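You operate a simulated robot arm through the tools that you are given. There is no shell and no other tool.

The job below is to be done with a simulated robot arm. You get a single attempt, and the scene is never put back.

## Task
Put the card for job 627 on the card rest and set current, on-time and off-time from it.
Fine: leave the power switch and the polarity knob alone.
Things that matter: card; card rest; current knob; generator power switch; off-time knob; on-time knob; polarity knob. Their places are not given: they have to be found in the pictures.

The check looks at the end state, three seconds after you hand in, the way a careful person would. Anything else that was tipped, shoved, dropped, spilled or broken makes it a failure.

## Robot
A 6-joint arm with a fingered hand, fixed in place. Base frame: the origin is at the foot of the arm, x ahead of it, y to its left, z up. Units: cm, degrees, N and s.
With the tool pointing down near the work surface it reaches from about 34 to 74 cm from the base axis. Its first joint turns from -115.0 to 115.0 degrees. Payload 4 kg.
Tool frame: the origin (TCP) lies between the finger pads and is the grasp point; the fingertips stand 2.6 cm ahead of it; z points along the fingers, y is the line along which they close. The gripper opens to 13.2 cm. The gripper's body begins 7.3 cm behind the TCP. The gripper is a hand of 4 fingers: y runs from the thumb to the fingers, the wrist lies at [0, 0, -23.9] in the tool frame, and closing takes about 1.5 s.
Orientation is told as [roll, pitch, yaw] about the base's x, y, z axes, in that order, counted from this pose: with the fingers straight down and closing along the base's y, the tool's x points along the base's -x, its y along +y and its z along -z.

## Interface
- The arm moves only by the tool play_rows. Its argument "moves" is a list of rows, each a list of 3 entries, a list of its own where there are three numbers: the shift along the tool's x, y, z in cm, then the turn, a rotation vector about the tool's x, y, z in degrees, then the closure in counts, from 0 (fully open) to 255 (shut). In form: [[[x, y, z], [wx, wy, wz], gripper], ...]. A call has 1 to 20 rows; each row is the pose to reach, as a shift and turn from the pose commanded when the call began, along the tool's axes at that moment. Each row takes 0.2 s and may step no farther than 5 cm and 8.6 degrees from the row before; otherwise, or with a gripper value out of range, the whole call is refused. A pose out of reach is approached as far as the arm can. The call stops where the force on the tool passes 40 N (or 10 N more than at its start, if that is more) or the arm is blocked; 0.2 s more then pass. The fingers move at their own pace (about 15.3 cm/s each) and stop on an object; they squeeze with about 23 N. The grip force told is the motor's: it shows also when the fingers shut on nothing. Time passes only in rows, and 0.2 s behind the last, so rows that repeat a pose let the fingers close. The reply holds the time, the measured pose of the TCP, the force on the tool along the base axes, the opening and the grip force, in the units named above and with some noise, with the torque about the TCP (base axes, N m) and any sound that the robot's microphone picked up, and new pictures: "views" is both (left out), scene, wrist or none.
- Cameras (640 x 400 px; columns grow to the right, rows downward): "scene" is fixed at [39.99, 50.18, 178.37]; the picture's right is [-0.29, 0.96, 0.00], its down [0.91, 0.28, -0.30] and it looks along [-0.29, -0.09, -0.95] (base axes); focal length 309 px, centre (320, 200). "wrist" rides on the gripper at [6.8, 0.2, -9.7] in the tool frame; the picture's right is [-0.02, 1.00, 0.00], its down [-0.82, -0.02, -0.58] and it looks along [-0.58, -0.01, 0.82] (tool axes); focal length 270 px, centre (320, 200).
- slide_trunk(by): slides the trunk up (or, below 0, down) by that many cm; the arm rides with it, the base frame stays. It gives what a move gives, with no picture.
- grasp_type(shape): the hand has 4 fingers and takes this shape, open, in about a second: jaw (thumb against the fingers, like two jaws); tri (thumb and two fingers); tip (a fingertip pinch); poke (one finger out to press); point (the index stretched); flat (the hand flat); cup (the hand cupped); fist (a fist). The gripper value then closes the fingers along that shape, each until it touches; the sizes above hold for jaw. It gives what a move gives, with no picture.
- probe_pixels(camera, pixels): for up to 12 pixels [column, row] of the newest picture of that camera ("zoom" is the newest enlarged one), the place [x, y, z] in the base frame of the surface seen there, good to about 0.3 cm. It takes no simulated time.
- zoom(camera, box): a new picture of the part [left, top, right, bottom] of that camera's present view, enlarged. It takes no simulated time.
- finish_job(): hands the job in; it is judged then, once.

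Open the gripper and draw the arm clear of the work before you hand the job in, unless the task says otherwise.

The tools are called after "Call:" as a command line: name --argument value ..., lists and objects as JSON in quotes. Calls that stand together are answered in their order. play_rows: Moves the arm, as the interface text tells. Its arguments: {"type":"object","properties":{"moves":{"type":"array","items":{"type":"array"}},"views":{"type":"string","enum":["both","scene","wrist","none"]}},"required":["moves"]} The other tools are called the same way: slide_trunk (by) slides the trunk up or down; grasp_type (shape) gives the hand a shape; probe_pixels (camera, pixels) gives the place of the surface under pixels of a picture; zoom (camera, box) takes an enlarged picture of a part of a camera's view; finish_job () hands the job in.

At the start:

```text
time: 0.0
position: [22.47, 24.76, 141.83]
orientation: [0.0, 0.1, 0.0]
contact_force: [0.0, 0.2, -0.9]
wrist_torque: [0.03, 0.01, 0.04]
width: 13.19
grasp_force: 0.1
shape: jaw
trunk travel left (down, up): [-92.5, 6.5]
```

scene: 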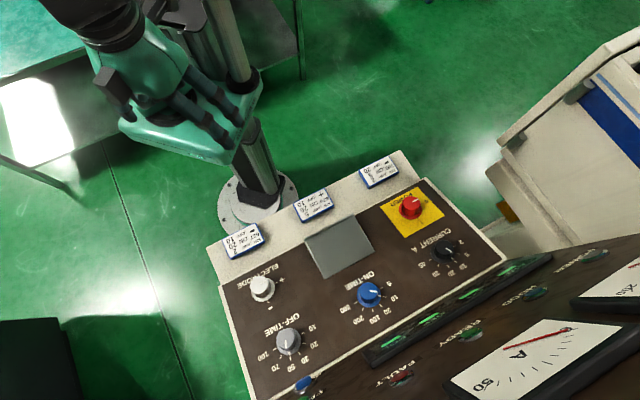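
wrist: 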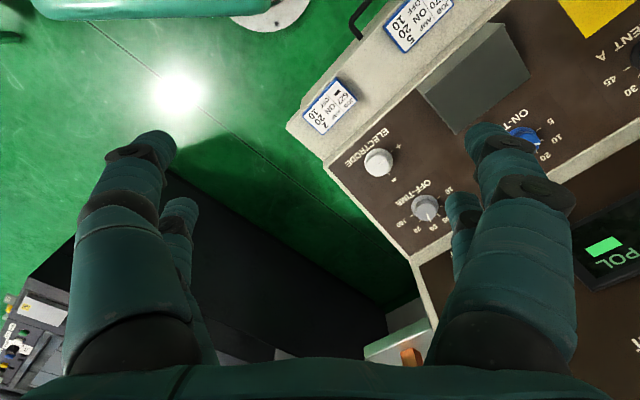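

The scene shows three cards on a ledge at about (243,240), (313,205) and (380,172), with the knobs below them on the panel. I'll zoom in on the cards and the panel to read them.

Call:
zoom --camera "scene" --box '[210, 140, 410, 265]'

Call:
zoom --camera "scene" --box '[220, 180, 500, 380]'

Call:
zoom --camera "wrist" --box '[280, 0, 480, 125]'

```text
3.20 times, centred on (310, 202) of scene
```

zoom: 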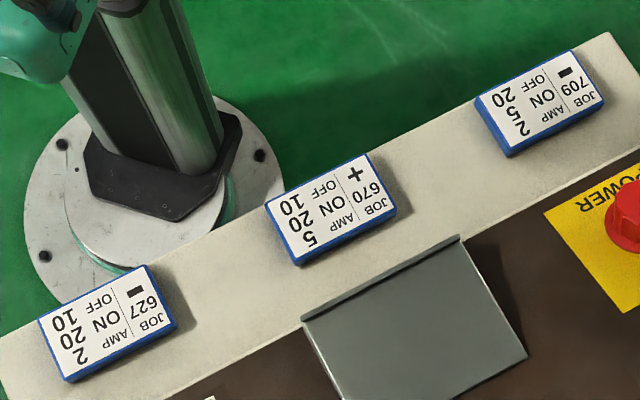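

```text
2.00 times, centred on (360, 280) of scene
```

zoom: 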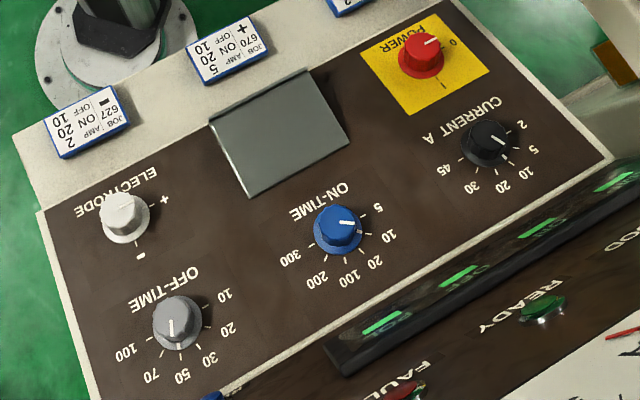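

```text
3.20 times, centred on (380, 62) of wrist
```

zoom: 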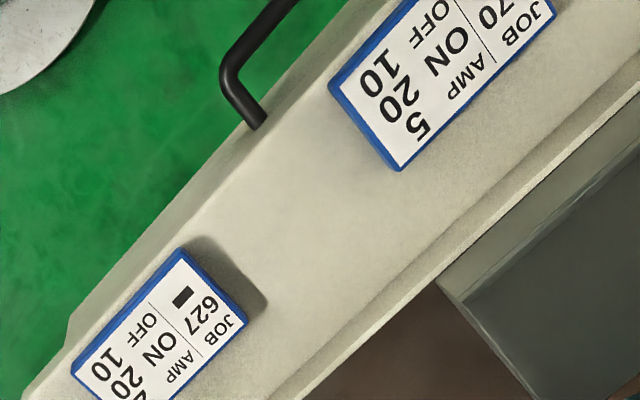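

Card 627 (left one, at (243,240)) reads AMP 2, ON 20, OFF 10. Next I'll probe the geometry of the cards, the grey rest, and the panel.

Call:
probe_pixels --camera "scene" --pixels '[[245, 240], [313, 205], [380, 171], [340, 247], [308, 243], [353, 218], [370, 252], [327, 275], [290, 240], [225, 285], [420, 170], [280, 370]]'

Call:
zoom --camera "scene" --box '[290, 200, 390, 290]'

Call:
zoom --camera "scene" --box '[240, 270, 400, 370]'

Call:
zoom --camera "scene" --box '[380, 180, 500, 280]'

```text
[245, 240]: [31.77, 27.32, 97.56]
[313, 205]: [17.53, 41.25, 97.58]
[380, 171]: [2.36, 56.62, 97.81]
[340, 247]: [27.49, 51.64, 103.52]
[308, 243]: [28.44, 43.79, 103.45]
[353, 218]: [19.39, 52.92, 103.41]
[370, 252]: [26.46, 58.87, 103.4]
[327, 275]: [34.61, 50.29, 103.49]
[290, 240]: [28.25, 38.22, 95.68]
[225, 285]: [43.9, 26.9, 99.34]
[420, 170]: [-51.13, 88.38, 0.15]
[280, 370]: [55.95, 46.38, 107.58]
```

```text
4.44 times, centred on (340, 245) of scene
```

zoom: 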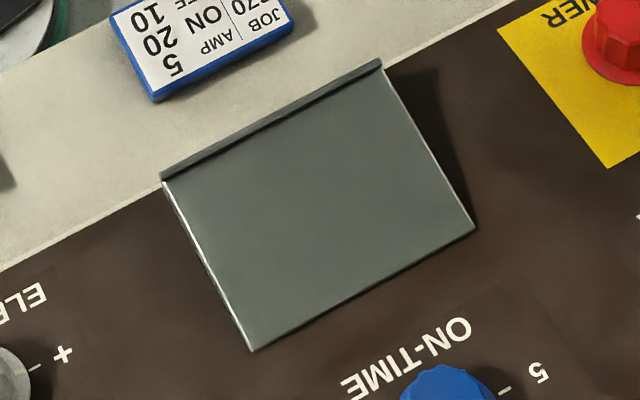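

```text
4.00 times, centred on (320, 320) of scene
```

zoom: 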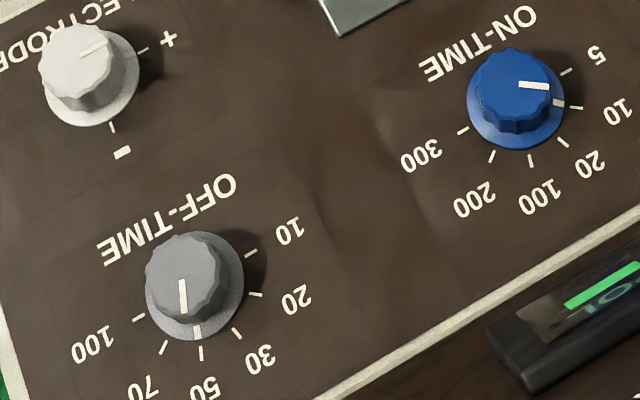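

```text
4.00 times, centred on (440, 230) of scene
```

zoom: 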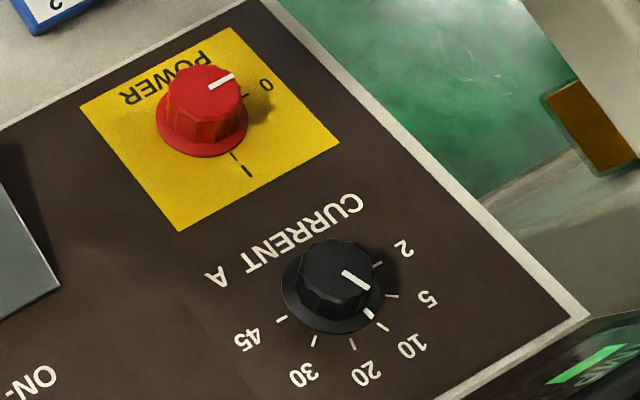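

The shelf runs along about (-0.707, 0.707) with a 45° console, and the panel slopes about 20° upward away from the robot. I'll probe the card corners, the rest's lip and the shelf for sizes.

Call:
zoom --camera "scene" --box '[210, 210, 290, 260]'

Call:
probe_pixels --camera "zoom" --pixels '[[107, 195], [345, 98], [450, 245], [180, 360], [60, 420], [400, 80], [480, 240], [300, 390], [200, 110], [520, 140], [360, 330], [100, 250]]'

Call:
probe_pixels --camera "scene" --pixels '[[305, 237], [356, 213], [306, 240], [355, 216], [330, 226], [331, 229], [373, 250], [329, 279], [303, 243], [300, 240], [345, 228], [350, 262]]'

```text
8.00 times, centred on (250, 235) of scene
```

zoom: 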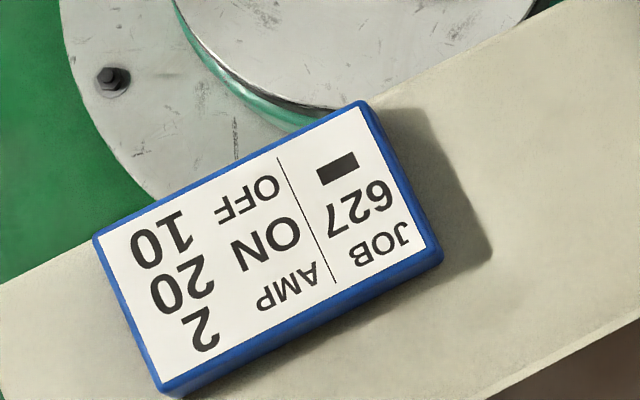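

```text
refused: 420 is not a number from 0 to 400
```

```text
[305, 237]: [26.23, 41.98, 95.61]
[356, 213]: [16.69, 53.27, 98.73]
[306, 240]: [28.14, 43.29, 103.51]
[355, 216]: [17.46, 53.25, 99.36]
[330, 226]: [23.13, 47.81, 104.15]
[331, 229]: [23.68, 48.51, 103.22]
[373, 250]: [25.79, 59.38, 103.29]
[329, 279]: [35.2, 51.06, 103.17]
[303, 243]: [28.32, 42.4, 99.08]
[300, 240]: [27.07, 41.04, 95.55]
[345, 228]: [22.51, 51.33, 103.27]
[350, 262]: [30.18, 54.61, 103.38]
```

The rest plate is level at z≈103.4 with a 0.7 cm lip on the robot's side; u spans ~11–23.7 and v ~50.8–60.7. Now I'll probe the card corners and the knobs.

Call:
probe_pixels --camera "zoom" --pixels '[[100, 237], [360, 105], [438, 250], [165, 385], [60, 380], [400, 90], [495, 240], [300, 370], [200, 100], [560, 140], [400, 320], [250, 250]]'

Call:
probe_pixels --camera "scene" --pixels '[[287, 340], [288, 355], [369, 292], [360, 310], [444, 248], [435, 258], [261, 286], [408, 205], [262, 300], [270, 360], [340, 340], [470, 265]]'

Call:
zoom --camera "scene" --box '[258, 315, 322, 375]'

Call:
zoom --camera "scene" --box '[336, 270, 400, 330]'

Call:
zoom --camera "scene" --box '[412, 220, 476, 280]'

```text
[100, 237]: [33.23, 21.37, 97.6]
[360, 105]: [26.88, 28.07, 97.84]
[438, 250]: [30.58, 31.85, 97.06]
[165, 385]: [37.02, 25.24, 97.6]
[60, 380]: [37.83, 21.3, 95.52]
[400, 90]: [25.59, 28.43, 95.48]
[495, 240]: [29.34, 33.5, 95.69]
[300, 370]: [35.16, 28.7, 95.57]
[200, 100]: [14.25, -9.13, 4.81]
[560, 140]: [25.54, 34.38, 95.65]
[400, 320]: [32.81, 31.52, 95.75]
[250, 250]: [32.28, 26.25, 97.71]
```

```text
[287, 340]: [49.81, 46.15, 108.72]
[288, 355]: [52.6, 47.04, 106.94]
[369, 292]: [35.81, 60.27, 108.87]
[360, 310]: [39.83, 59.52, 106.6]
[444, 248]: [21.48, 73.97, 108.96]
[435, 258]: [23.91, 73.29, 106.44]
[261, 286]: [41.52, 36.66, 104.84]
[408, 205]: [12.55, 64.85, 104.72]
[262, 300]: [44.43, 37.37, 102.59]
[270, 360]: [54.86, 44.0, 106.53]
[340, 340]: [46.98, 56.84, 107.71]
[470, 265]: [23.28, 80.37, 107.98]
```

```text
6.67 times, centred on (290, 345) of scene
```

zoom: 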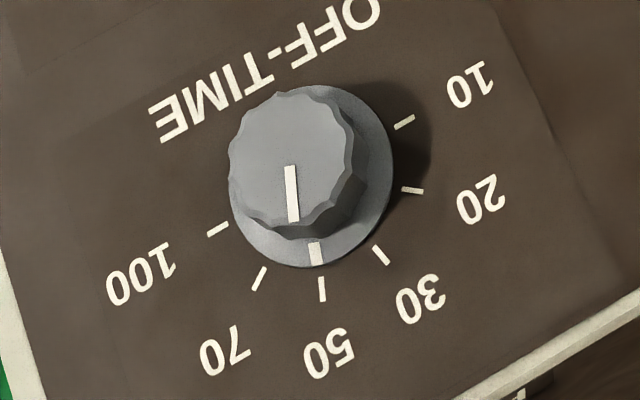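

```text
6.67 times, centred on (368, 300) of scene
```

zoom: 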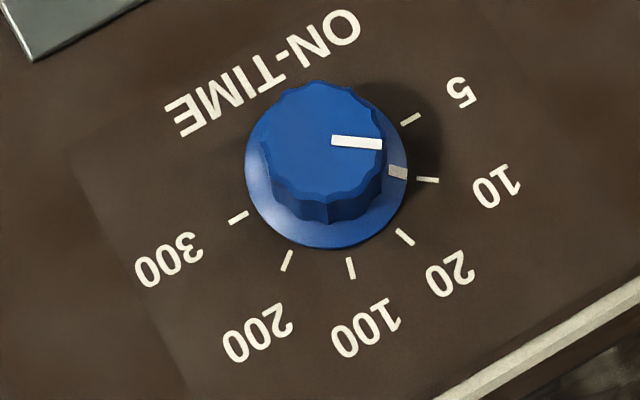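

```text
6.67 times, centred on (444, 250) of scene
```

zoom: 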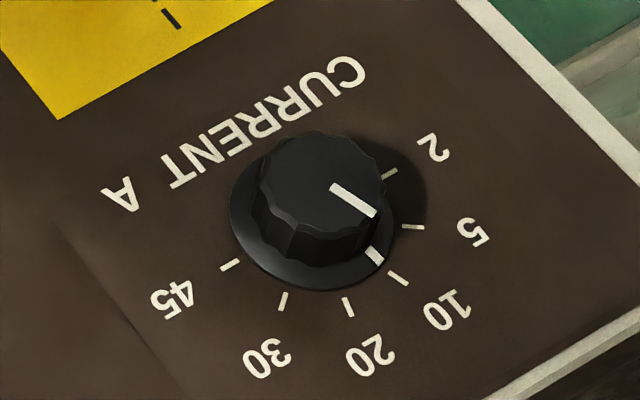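

The card is about 9.2 × 5.3 × 2.0 cm, centred at (31.9, 26.6) with its top at z 97.6. The ticks span 180° in 36° steps, lowest value at +u. I'll lower the trunk and then line up above the card with a 45° yaw.

Call:
slide_trunk --by -22

Call:
play_rows --moves '[[[-1.6, 0.3, 0], [0, 0, -7.5], 0], [[-3.2, 0.6, 0], [0, 0, -15], 0], [[-4.8, 0.9, 0], [0, 0, -22.5], 0], [[-6.4, 1.2, 0], [0, 0, -30], 0], [[-8.0, 1.5, 0], [0, 0, -37.5], 0], [[-9.46, 1.87, 0], [0, 0, -45], 0], [[-9.46, 1.87, 0], [0, 0, -45.5], 0]]' --views "both"

```text
time: 2.3
position: [22.54, 24.81, 119.78]
orientation: [0.1, 0.1, 0.0]
contact_force: [0.0, -0.1, 0.1]
wrist_torque: [0.01, 0.03, -0.02]
width: 13.2
grasp_force: 0.0
shape: jaw
trunk travel left (down, up): [-70.5, 28.5]
```

```text
time: 3.9
position: [32.02, 26.61, 119.86]
orientation: [0.0, 0.0, 45.6]
contact_force: [0.3, 0.1, 0.6]
wrist_torque: [0.01, 0.01, -0.01]
width: 13.19
grasp_force: 0.0
shape: jaw
trunk travel left (down, up): [-70.5, 28.5]
```

scene: 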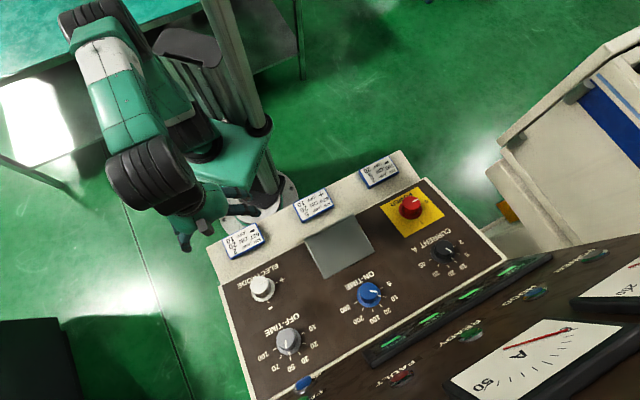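
wrist: 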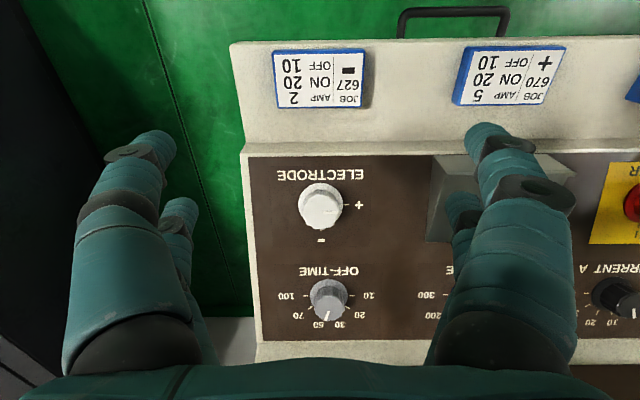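

The hand is above the card with yaw 45.6°, and the wrist view shows card 627 at (320,78). I'll refine the card's centre with wrist probes before descending.

Call:
zoom --camera "wrist" --box '[240, 30, 400, 130]'

Call:
probe_pixels --camera "wrist" --pixels '[[276, 52], [366, 52], [361, 104], [280, 104], [320, 78], [250, 80], [390, 80], [320, 120], [320, 45]]'

```text
4.00 times, centred on (320, 80) of wrist
```

zoom: 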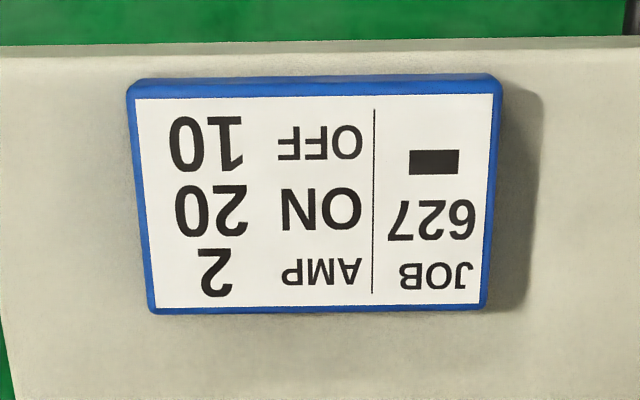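

```text
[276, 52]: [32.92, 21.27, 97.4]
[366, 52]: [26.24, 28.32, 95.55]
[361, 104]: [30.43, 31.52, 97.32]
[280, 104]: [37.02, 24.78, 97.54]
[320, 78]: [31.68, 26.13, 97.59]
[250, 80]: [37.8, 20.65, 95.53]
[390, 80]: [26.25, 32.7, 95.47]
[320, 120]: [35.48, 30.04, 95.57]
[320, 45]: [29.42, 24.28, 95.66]
```

The card's centre is about (31.75, 26.4), so I shift slightly back and descend with the fingertips straddling its long ends, stopping just above the shelf.

Call:
play_rows --moves '[[[0.4, 0, 4], [0, 0, 0], 0], [[0.4, 0, 8], [0, 0, 0], 0], [[0.4, 0, 12], [0, 0, 0], 0], [[0.4, 0, 15], [0, 0, 0], 0], [[0.4, 0, 18], [0, 0, 0], 0], [[0.4, 0, 19.5], [0, 0, 0], 0], [[0.4, 0, 20.5], [0, 0, 0], 0], [[0.4, 0, 21.0], [0, 0, 0], 0], [[0.4, 0, 21.0], [0, 0, 0], 0]]'

```text
time: 5.9
position: [31.84, 26.26, 98.92]
orientation: [-0.1, 0.0, 45.5]
contact_force: [-0.3, -1.2, 0.4]
wrist_torque: [-0.01, -0.04, 0.0]
width: 13.19
grasp_force: 0.0
shape: jaw
trunk travel left (down, up): [-70.5, 28.5]
```

scene: 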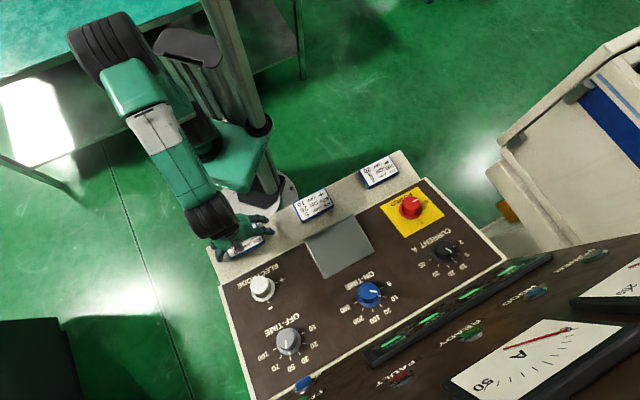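
wrist: 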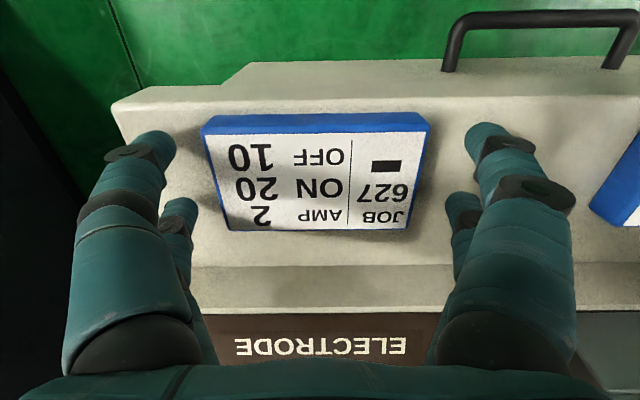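

The fingertips straddle the card symmetrically, at (155,150)/(490,140) against card ends at x≈205–425. Closing on it now.

Call:
play_rows --moves '[[[0, 0, 0], [0, 0, 0], 80], [[0, 0, 0], [0, 0, 0], 150], [[0, 0, 0], [0, 0, 0], 255], [[0, 0, 0], [0, 0, 0], 255], [[0, 0, 0], [0, 0, 0], 255], [[0, 0, 0], [0, 0, 0], 255], [[0, 0, 0], [0, 0, 0], 255], [[0, 0, 0], [0, 0, 0], 255]]'

```text
time: 7.7
position: [31.74, 26.39, 98.93]
orientation: [0.0, 0.0, 45.5]
contact_force: [0.3, -0.7, -0.6]
wrist_torque: [-0.01, -0.02, -0.03]
width: 9.36
grasp_force: 23.2
shape: jaw
trunk travel left (down, up): [-70.5, 28.5]
```

scene: 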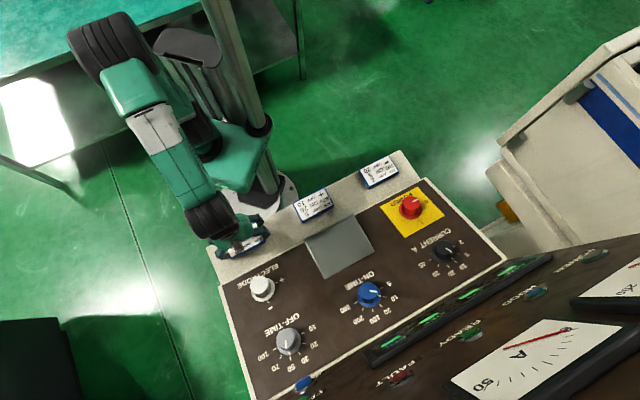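
wrist: 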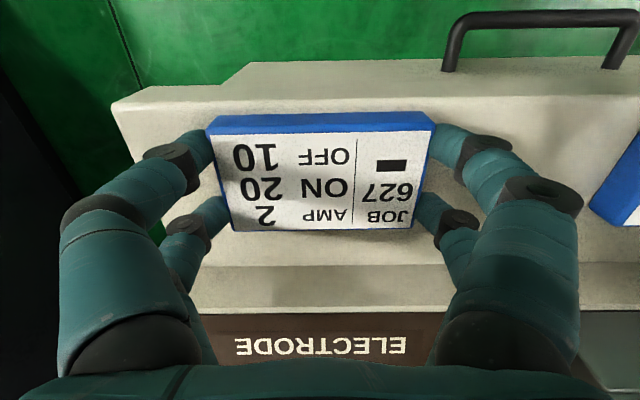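

The card is gripped (9.36 cm wide, 23 N). I lift 14 cm and carry it to hover over the rest.

Call:
play_rows --moves '[[[0, 0, -1], [0, 0, 0], 255], [[0, 0, -4], [0, 0, 0], 255], [[0, 0, -8], [0, 0, 0], 255], [[0, 0, -12], [0, 0, 0], 255], [[0, 0, -14], [0, 0, 0], 255], [[-2, 3, -14], [0, 0, 0], 255], [[-4, 6, -14], [0, 0, 0], 255], [[-6, 9, -14], [0, 0, 0], 255], [[-8, 12, -14], [0, 0, 0], 255], [[-10, 15, -14], [0, 0, 0], 255], [[-12, 18, -14], [0, 0, 0], 255], [[-13.5, 20, -14], [0, 0, 0], 255], [[-14.6, 21.2, -14], [0, 0, 0], 255], [[-14.6, 21.2, -13], [0, 0, 0], 255], [[-14.6, 21.2, -12], [0, 0, 0], 255], [[-14.6, 21.2, -12], [0, 0, 0], 255]]'

```text
time: 11.1
position: [26.91, 51.6, 110.88]
orientation: [0.1, 0.1, 45.6]
contact_force: [-0.4, 0.4, -0.6]
wrist_torque: [0.03, 0.0, 0.02]
width: 9.32
grasp_force: 22.4
shape: jaw
trunk travel left (down, up): [-70.5, 28.5]
```

scene: 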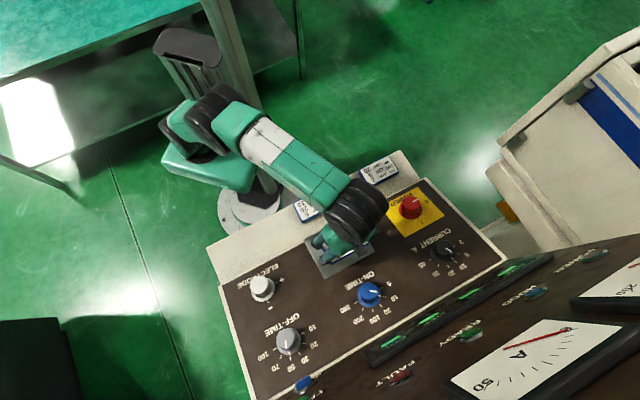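
wrist: 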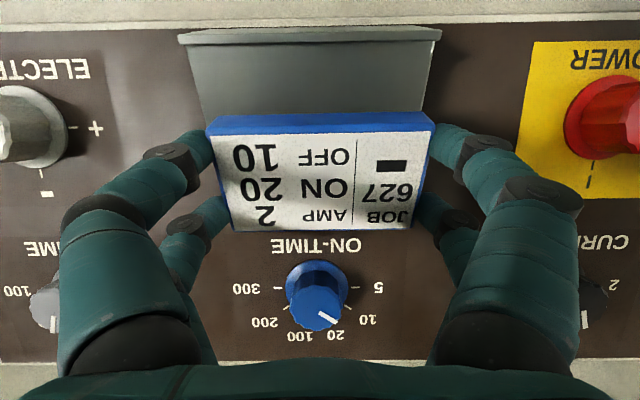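

The card hovers over the rest at the image centre. I'll probe the rest's corners to confirm the u/v centre before lowering.

Call:
probe_pixels --camera "wrist" --pixels '[[190, 50], [432, 48], [188, 40], [436, 34], [310, 37], [310, 50], [310, 90], [212, 124], [430, 124], [230, 226], [416, 226], [195, 100]]'

```text
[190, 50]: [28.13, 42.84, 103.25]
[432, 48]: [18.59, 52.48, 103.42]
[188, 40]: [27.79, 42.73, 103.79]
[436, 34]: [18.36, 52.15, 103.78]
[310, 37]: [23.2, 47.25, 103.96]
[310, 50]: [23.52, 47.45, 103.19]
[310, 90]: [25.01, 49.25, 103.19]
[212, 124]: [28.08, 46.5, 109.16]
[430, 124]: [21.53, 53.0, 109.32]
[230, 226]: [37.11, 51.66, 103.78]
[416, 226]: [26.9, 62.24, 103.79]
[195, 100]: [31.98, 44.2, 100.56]
```

The rest is centred at u≈17.2, v≈55.4 and the card is at 17.5/55.5, so it is well placed. I lower gently to contact.

Call:
play_rows --moves '[[[0, -0.2, 1.5], [0, 0, 0], 255], [[0, -0.2, 2.8], [0, 0, 0], 255], [[0, -0.2, 3.5], [0, 0, 0], 255], [[0, -0.2, 3.9], [0, 0, 0], 255], [[0, -0.2, 4.1], [0, 0, 0], 255], [[0, -0.2, 4.2], [0, 0, 0], 255]]' --views "both"

```text
time: 12.5
position: [26.99, 51.46, 106.7]
orientation: [0.1, 0.0, 45.5]
contact_force: [0.7, 0.3, -0.4]
wrist_torque: [-0.04, -0.03, 0.02]
width: 9.33
grasp_force: 23.1
shape: jaw
trunk travel left (down, up): [-70.5, 28.5]
```

scene: 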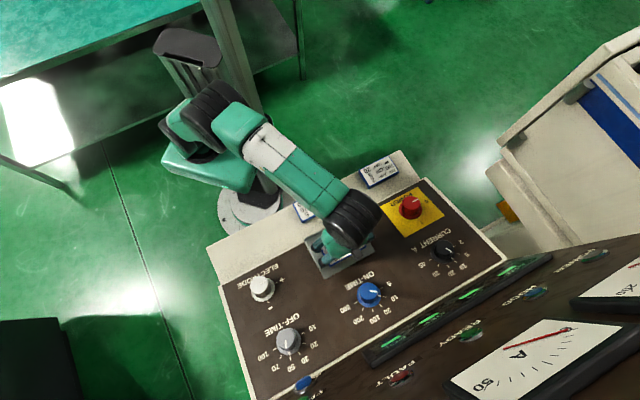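
wrist: 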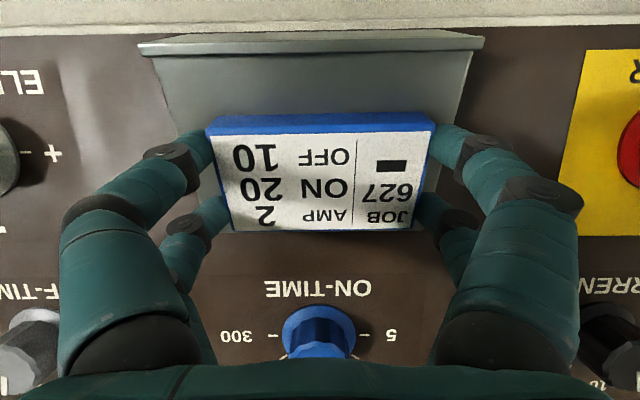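

No contact force yet, so I continue in 0.1 cm steps.

Call:
play_rows --moves '[[[0, 0, 0.1], [0, 0, 0], 255], [[0, 0, 0.2], [0, 0, 0], 255], [[0, 0, 0.2], [0, 0, 0], 255]]' --views "none"

Call:
play_rows --moves '[[[0, 0, 0.1], [0, 0, 0], 255], [[0, 0, 0.1], [0, 0, 0], 255]]' --views "wrist"

```text
time: 13.3
position: [26.86, 51.48, 106.53]
orientation: [-0.1, -0.2, 45.5]
contact_force: [0.0, 0.8, 7.9]
wrist_torque: [0.04, 0.02, -0.01]
width: 9.33
grasp_force: 23.1
shape: jaw
trunk travel left (down, up): [-70.5, 28.5]
```

```text
time: 13.9
position: [26.93, 51.4, 106.55]
orientation: [0.1, -0.2, 45.5]
contact_force: [1.9, 2.5, 14.5]
wrist_torque: [0.01, 0.01, 0.0]
width: 9.31
grasp_force: 22.8
shape: jaw
trunk travel left (down, up): [-70.5, 28.5]
```

wrist: 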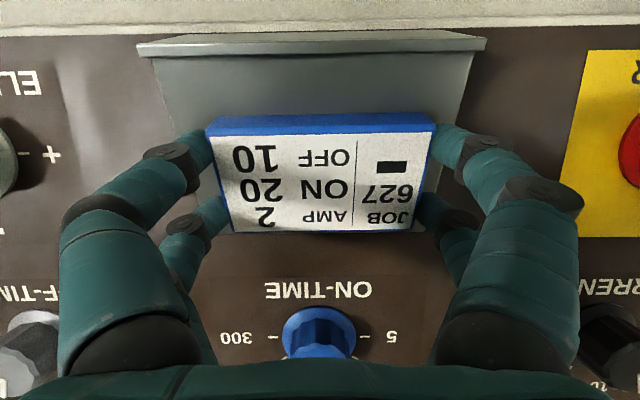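

The card is in contact with the rest (14 N). I ease off 0.1 cm and open.

Call:
play_rows --moves '[[[0, 0, -0.1], [0, 0, 0], 255], [[0, 0, -0.1], [0, 0, 0], 60], [[0, 0, -0.1], [0, 0, 0], 30], [[0, 0, -0.1], [0, 0, 0], 30], [[0, 0, -0.1], [0, 0, 0], 30], [[0, 0, -2], [0, 0, 0], 30], [[0, 0, -5], [0, 0, 0], 30], [[0, 0, -9], [0, 0, 0], 30], [[0, 0, -12], [0, 0, 0], 30]]'

```text
time: 15.9
position: [26.81, 50.78, 118.2]
orientation: [0.0, -0.1, 45.5]
contact_force: [0.0, -1.2, 1.0]
wrist_torque: [0.03, -0.03, -0.02]
width: 11.64
grasp_force: 0.2
shape: jaw
out of reach, approached as far as the arm can: row 9
trunk travel left (down, up): [-70.5, 28.5]
```

scene: 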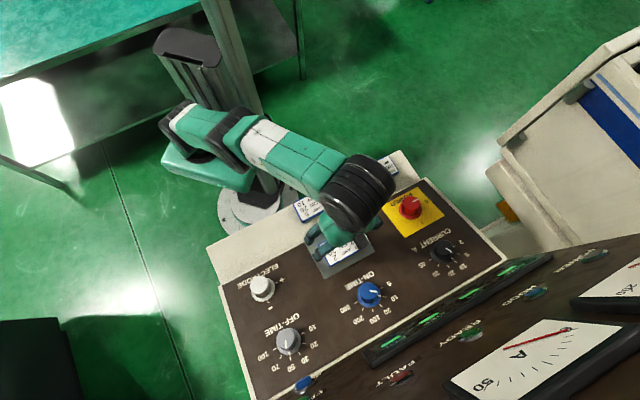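
wrist: 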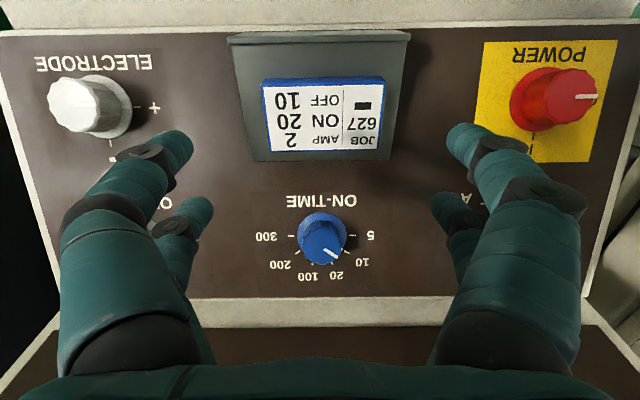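

The card is sitting on the rest within the plate. Now I'll zoom in on the ON-TIME knob to get its axis and pointer angle.

Call:
zoom --camera "wrist" --box '[240, 185, 400, 285]'

Call:
zoom --camera "wrist" --box '[220, 20, 420, 145]'

Call:
zoom --camera "scene" --box '[336, 270, 400, 330]'

Call:
probe_pixels --camera "zoom" --pixels '[[410, 119], [428, 180], [405, 237], [351, 268], [287, 260], [238, 217], [318, 130], [398, 172], [320, 215], [300, 110], [355, 110], [560, 260]]'

```text
4.00 times, centred on (320, 235) of wrist
```

zoom: 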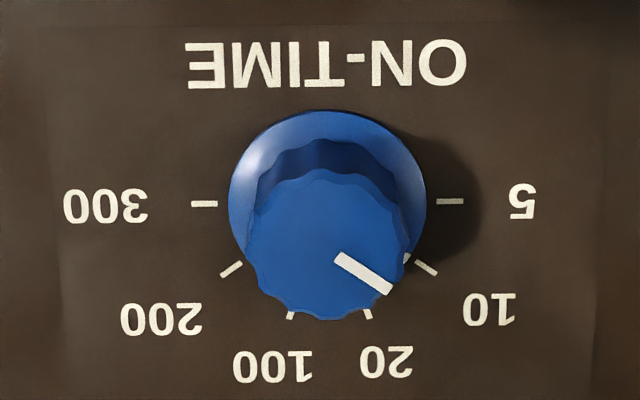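

```text
3.20 times, centred on (320, 82) of wrist
```

zoom: 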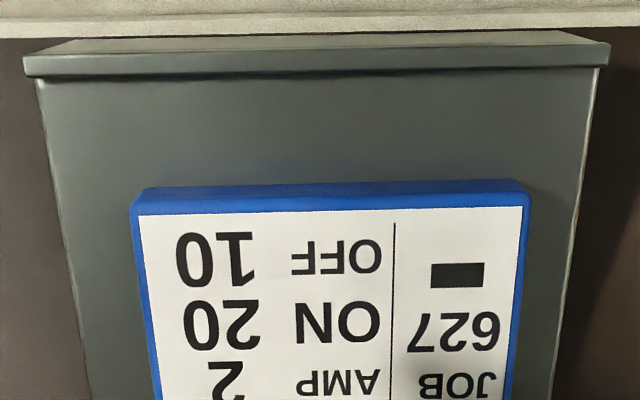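

```text
6.67 times, centred on (368, 300) of scene
```

zoom: 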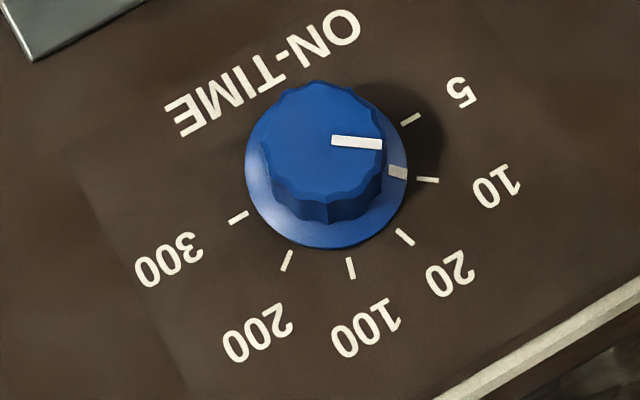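

```text
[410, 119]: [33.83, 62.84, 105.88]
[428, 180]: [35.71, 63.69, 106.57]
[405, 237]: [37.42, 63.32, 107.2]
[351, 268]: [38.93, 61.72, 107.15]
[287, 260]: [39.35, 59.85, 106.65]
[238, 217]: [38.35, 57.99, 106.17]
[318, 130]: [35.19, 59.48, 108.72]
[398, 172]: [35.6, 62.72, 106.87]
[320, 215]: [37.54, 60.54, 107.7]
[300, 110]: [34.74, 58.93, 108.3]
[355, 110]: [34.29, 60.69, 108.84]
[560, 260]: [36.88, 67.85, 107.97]
```

ON-TIME's axis is at about (36.1, 60.4, 106.0) with panel normal (-0.25, -0.25, 0.94), and its pointer is on 10, so it needs 36° clockwise. I raise the trunk for reach, then hover above the knob with a 20.5° tilt.

Call:
slide_trunk --by 12

Call:
play_rows --moves '[[[-2, 0, 2], [0, -4, 0], 60], [[-4, 0, 4], [0, -8, 0], 120], [[-6, 0, 6], [0, -12, 0], 120], [[-8, 0, 8], [0, -16, 0], 120], [[-10, 0.2, 10], [0, -20.5, 0.5], 120], [[-10.2, 0.2, 12], [0, -20.5, 0.5], 120], [[-10.2, 0.2, 14], [0, -20.5, 0.5], 120], [[-10.2, 0.2, 15.8], [0, -20.5, 0.5], 120], [[-10.2, 0.2, 15.8], [0, -20.5, 0.5], 120]]'

```text
time: 17.4
position: [26.73, 50.98, 129.99]
orientation: [0.0, -0.1, 45.6]
contact_force: [-0.3, -0.9, 0.5]
wrist_torque: [0.02, 0.0, -0.06]
width: 11.62
grasp_force: 0.1
shape: jaw
trunk travel left (down, up): [-82.5, 16.5]
```

```text
time: 19.4
position: [33.83, 58.31, 114.11]
orientation: [0.2, -20.6, 44.9]
contact_force: [-0.2, -0.6, 0.5]
wrist_torque: [0.01, 0.01, -0.01]
width: 7.06
grasp_force: 0.0
shape: jaw
trunk travel left (down, up): [-82.5, 16.5]
```

scene: 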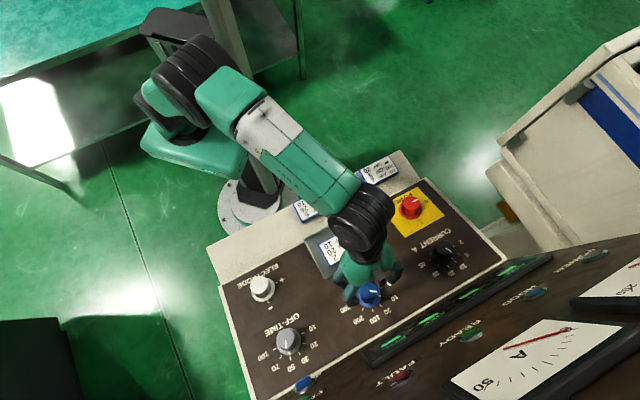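
wrist: 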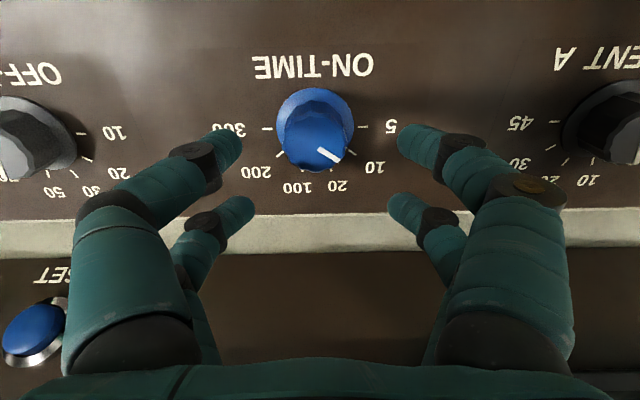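

The hand is centred over the ON-TIME knob (knob at (316,130), fingertips at 230 and 410). I descend 5 cm along the knob's axis and look.

Call:
play_rows --moves '[[[0, 0, 1.5], [0, 0, 0], 120], [[0, 0, 3], [0, 0, 0], 120], [[0, 0, 4], [0, 0, 0], 120], [[0, 0, 4.6], [0, 0, 0], 120], [[0, 0, 5.0], [0, 0, 0], 120], [[0, 0, 5.0], [0, 0, 0], 120]]'

```text
time: 20.8
position: [35.15, 59.66, 109.54]
orientation: [0.1, -20.6, 45.1]
contact_force: [-1.0, -0.1, 0.0]
wrist_torque: [0.01, 0.01, -0.01]
width: 7.06
grasp_force: 0.0
shape: jaw
trunk travel left (down, up): [-82.5, 16.5]
```

scene: 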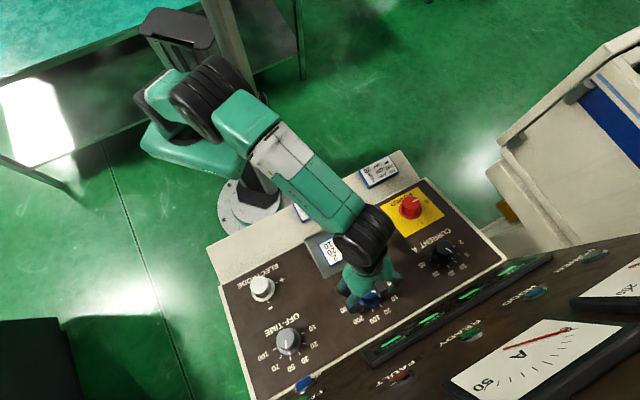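
wrist: 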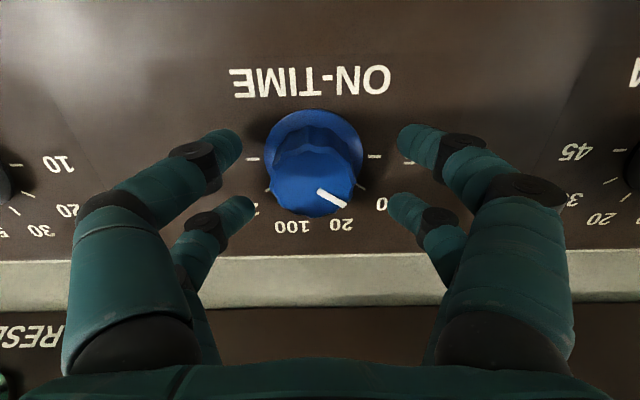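

The fingers surround the cap, about 7 px (0.25 cm) to its right. I shift -0.2 cm along tool y and close.

Call:
play_rows --moves '[[[0, -0.2, 0], [0, 0, 0], 130], [[0, -0.2, 0], [0, 0, 0], 150], [[0, -0.2, 0], [0, 0, 0], 180], [[0, -0.2, 0], [0, 0, 0], 255], [[0, -0.2, 0], [0, 0, 0], 255], [[0, -0.2, 0], [0, 0, 0], 255], [[0, -0.2, 0], [0, 0, 0], 255]]'

```text
time: 22.4
position: [35.22, 59.34, 109.43]
orientation: [0.2, -20.5, 45.0]
contact_force: [1.1, 0.5, -3.5]
wrist_torque: [-0.04, 0.0, 0.02]
width: 1.89
grasp_force: 22.9
shape: jaw
trunk travel left (down, up): [-82.5, 16.5]
```

scene: 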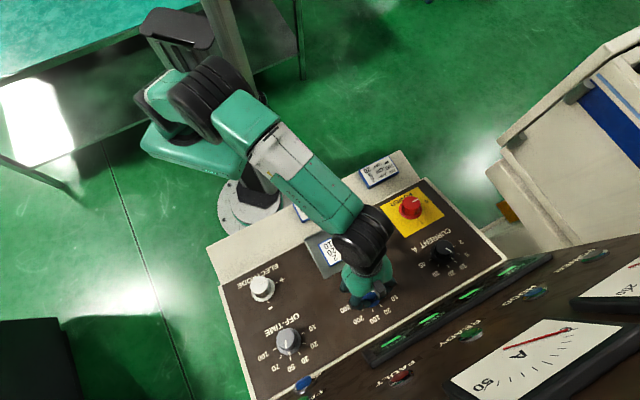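
wrist: 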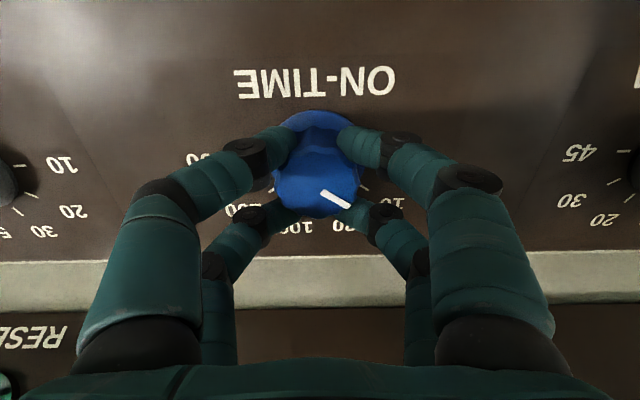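

All four fingers cage the knob. I rotate +36° about tool z (clockwise from above) to go from 10 to 20.

Call:
play_rows --moves '[[[0, 0, 0], [0, 0, 6], 255], [[0, 0, 0], [0, 0, 12], 255], [[0, 0, 0], [0, 0, 18], 255], [[0, 0, 0], [0, 0, 24], 255], [[0, 0, 0], [0, 0, 30], 255], [[0, 0, 0], [0, 0, 36], 255], [[0, 0, 0], [0, 0, 36], 255]]'

```text
time: 24.0
position: [35.28, 59.42, 109.39]
orientation: [12.6, -16.4, 7.1]
contact_force: [8.8, 0.4, -0.5]
wrist_torque: [-0.06, -0.14, -0.03]
width: 1.89
grasp_force: 23.5
shape: jaw
trunk travel left (down, up): [-82.5, 16.5]
```

scene: 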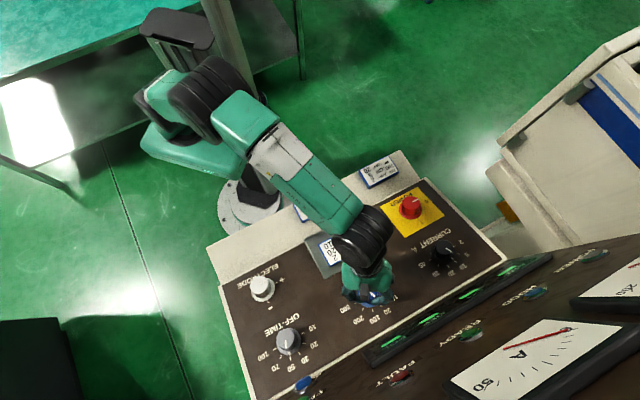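
wrist: 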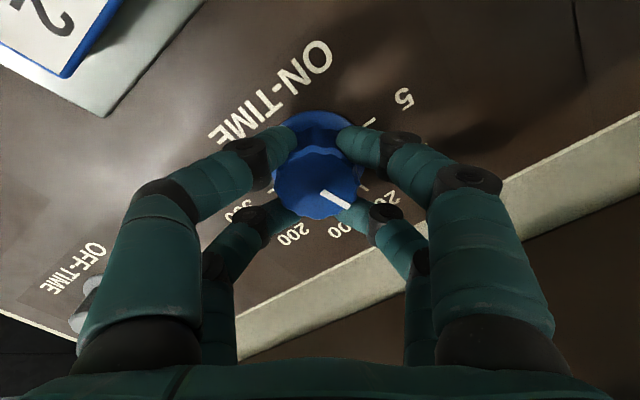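

The knob turned with the hand. I zoom in to check the pointer against the 20 tick.

Call:
zoom --camera "wrist" --box '[260, 110, 420, 210]'

Call:
zoom --camera "scene" --box '[336, 270, 400, 330]'

```text
4.00 times, centred on (340, 160) of wrist
```

zoom: 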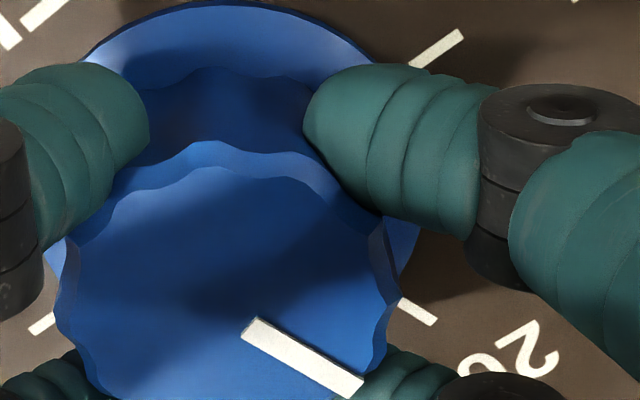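

```text
6.67 times, centred on (368, 300) of scene
```

zoom: 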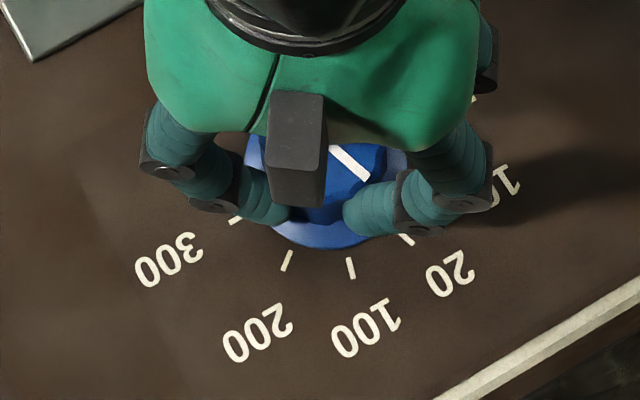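

The pointer's slope (≈30°) matches the 20 tick's (≈32°). I release and back away along the axis to verify it held.

Call:
play_rows --moves '[[[0, 0, 0], [0, 0, 36], 120], [[0, 0, 0], [0, 0, 36], 100], [[0, 0, 0], [0, 0, 36], 100], [[0, 0, 0], [0, 0, 36], 100], [[0, 0, 0], [0, 0, 36], 100]]' --views "none"

```text
refused: row 1 steps farther than a row can; nothing moved
```

The turn is counted from the new pose, so I repeat the release with zero shift and turn, and then back off along the axis.

Call:
play_rows --moves '[[[0, 0, 0], [0, 0, 0], 120], [[0, 0, 0], [0, 0, 0], 100], [[0, 0, 0], [0, 0, 0], 100], [[0, 0, 0], [0, 0, 0], 100], [[0, 0, -2], [0, 0, 0], 100], [[0, 0, -5], [0, 0, 0], 100], [[0, 0, -8], [0, 0, 0], 100], [[0, 0, -10], [0, 0, -8], 100], [[0, 0, -10], [0, 0, -16], 100], [[0, 0, -10], [0, 0, -24], 100], [[0, 0, -10], [0, 0, -32], 100], [[0, 0, -10], [0, 0, -36], 100]]'

```text
time: 26.6
position: [32.89, 56.98, 118.79]
orientation: [0.1, -20.6, 45.1]
contact_force: [0.4, -0.5, 0.3]
wrist_torque: [-0.02, -0.01, 0.03]
width: 7.95
grasp_force: 0.0
shape: jaw
trunk travel left (down, up): [-82.5, 16.5]
```

scene: 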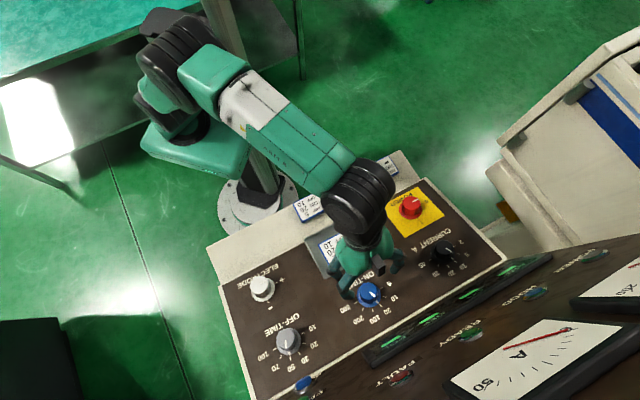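
wrist: 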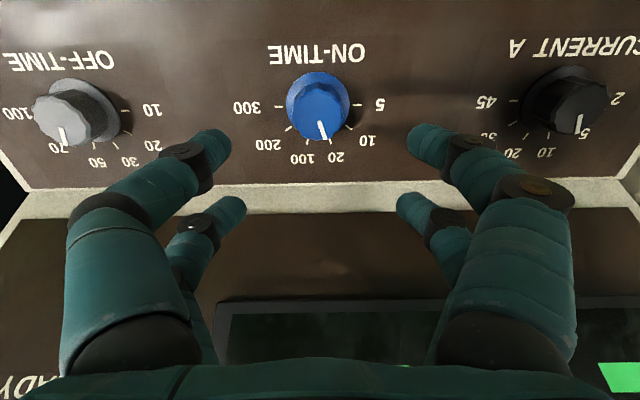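

Call:
zoom --camera "wrist" --box '[220, 35, 420, 175]'

Call:
zoom --camera "wrist" --box '[0, 40, 200, 180]'

Call:
zoom --camera "scene" --box '[336, 270, 400, 330]'

Call:
zoom --camera "scene" --box '[258, 315, 322, 375]'

Call:
probe_pixels --camera "zoom" --pixels '[[404, 122], [412, 190], [380, 255], [322, 290], [258, 278], [217, 230], [293, 170], [316, 252], [295, 220], [300, 60]]'

```text
2.86 times, centred on (320, 105) of wrist
```

zoom: 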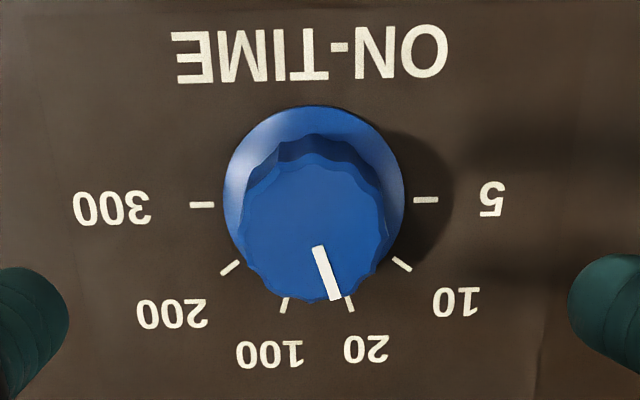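

```text
2.86 times, centred on (100, 110) of wrist
```

zoom: 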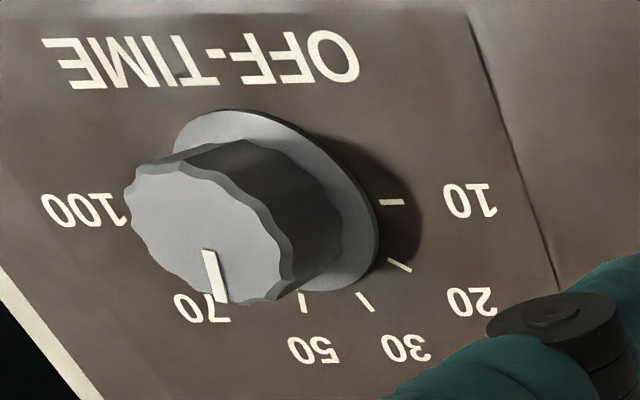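

```text
6.67 times, centred on (368, 300) of scene
```

zoom: 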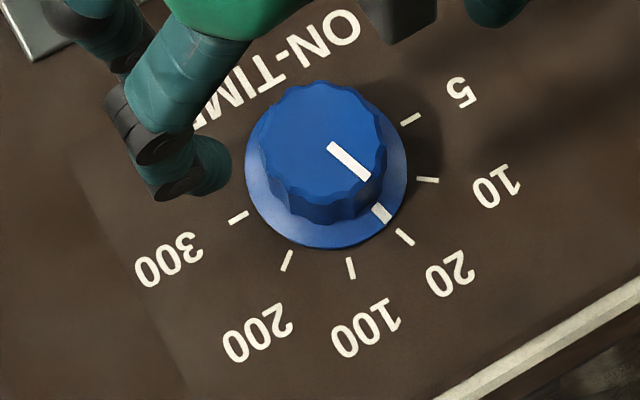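

```text
6.67 times, centred on (290, 345) of scene
```

zoom: 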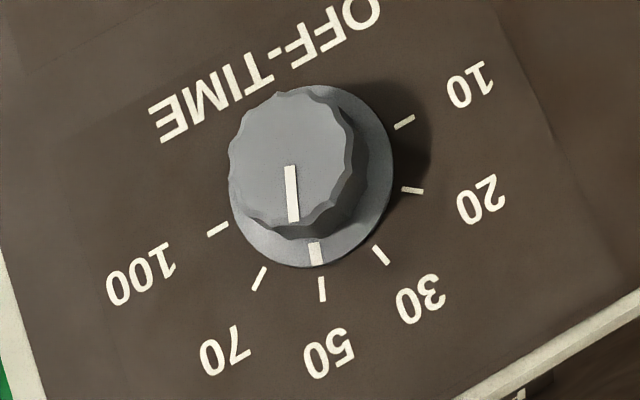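

```text
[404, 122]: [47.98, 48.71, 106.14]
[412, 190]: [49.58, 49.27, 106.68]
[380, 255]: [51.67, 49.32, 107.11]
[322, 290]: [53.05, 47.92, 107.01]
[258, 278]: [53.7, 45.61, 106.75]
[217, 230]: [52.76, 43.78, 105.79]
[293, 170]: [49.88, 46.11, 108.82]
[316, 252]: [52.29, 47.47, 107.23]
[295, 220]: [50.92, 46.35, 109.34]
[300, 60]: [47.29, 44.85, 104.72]
```

ON-TIME now sits on 20 (skirt mark and tick line up in the scene zoom). OFF-TIME's axis is at about (50.4, 46.25, 106.0), on 50, so it needs 108° counter-clockwise. I move over it with the hand pre-turned +54°.

Call:
play_rows --moves '[[[0, -2.5, 0], [0, 0, 7], 110], [[0, -5, 0], [0, 0, 14], 110], [[0, -7.5, 0], [0, 0, 21], 110], [[0, -10, 0], [0, 0, 28], 110], [[0, -12.5, 0], [0, 0, 35], 110], [[0, -15, 0], [0, 0, 42], 110], [[0, -17.5, 0], [0, 0, 49], 110], [[0.1, -19.94, 0], [0, 0, 54], 110], [[0.1, -19.94, 3], [0, 0, 54], 110], [[0.1, -19.94, 5], [0, 0, 54], 110], [[0.1, -19.94, 5], [0, 0, 54], 110]]'

```text
time: 29.0
position: [47.87, 44.17, 113.96]
orientation: [17.0, -11.9, -10.8]
contact_force: [-1.3, 0.0, 0.7]
wrist_torque: [0.02, -0.01, 0.02]
width: 7.55
grasp_force: 0.0
shape: jaw
trunk travel left (down, up): [-82.5, 16.5]
```

scene: 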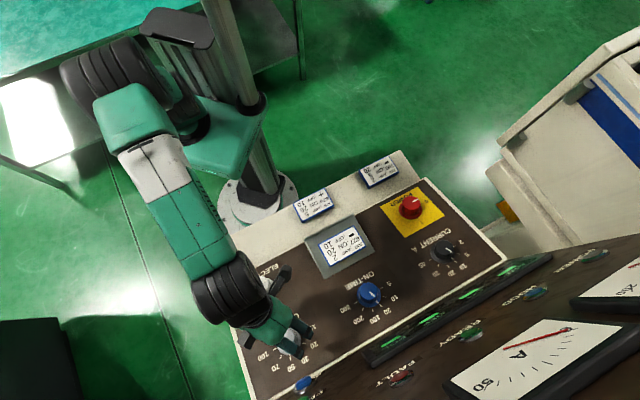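
wrist: 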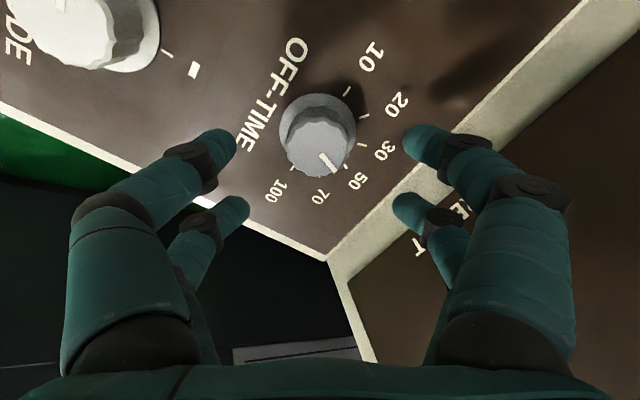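

Centring is off by about 0.38 cm along tool x. I correct this while descending 5 cm onto the OFF-TIME knob.

Call:
play_rows --moves '[[[-0.35, 0, 1], [0, 0, 0], 110], [[-0.35, 0, 2.5], [0, 0, 0], 110], [[-0.35, 0, 4], [0, 0, 0], 110], [[-0.35, 0, 4.6], [0, 0, 0], 110], [[-0.35, 0, 5.0], [0, 0, 0], 110], [[-0.35, 0, 5.0], [0, 0, 0], 110]]'

```text
time: 30.4
position: [49.54, 45.21, 109.46]
orientation: [17.1, -11.8, -10.7]
contact_force: [0.0, 0.1, 0.4]
wrist_torque: [0.0, 0.02, 0.0]
width: 7.55
grasp_force: 0.1
shape: jaw
trunk travel left (down, up): [-82.5, 16.5]
```

scene: 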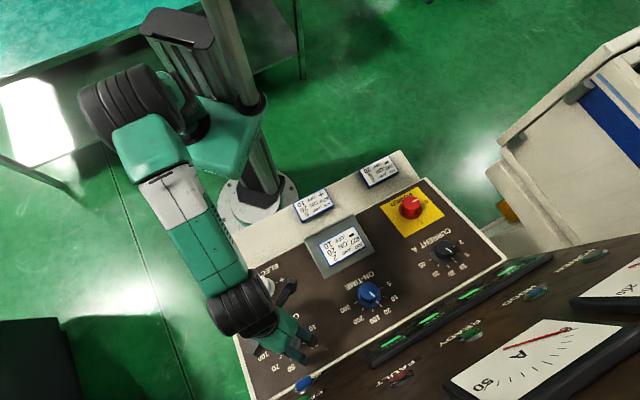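
wrist: 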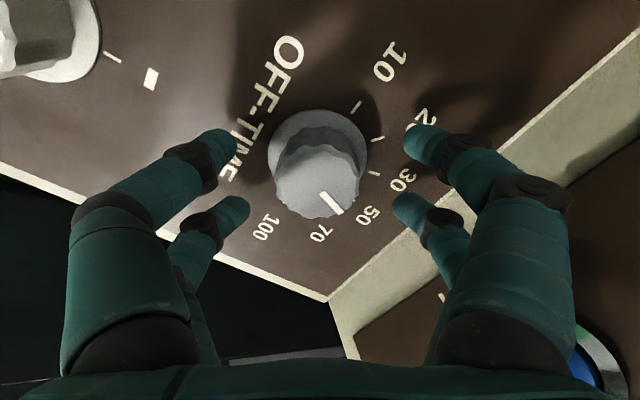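

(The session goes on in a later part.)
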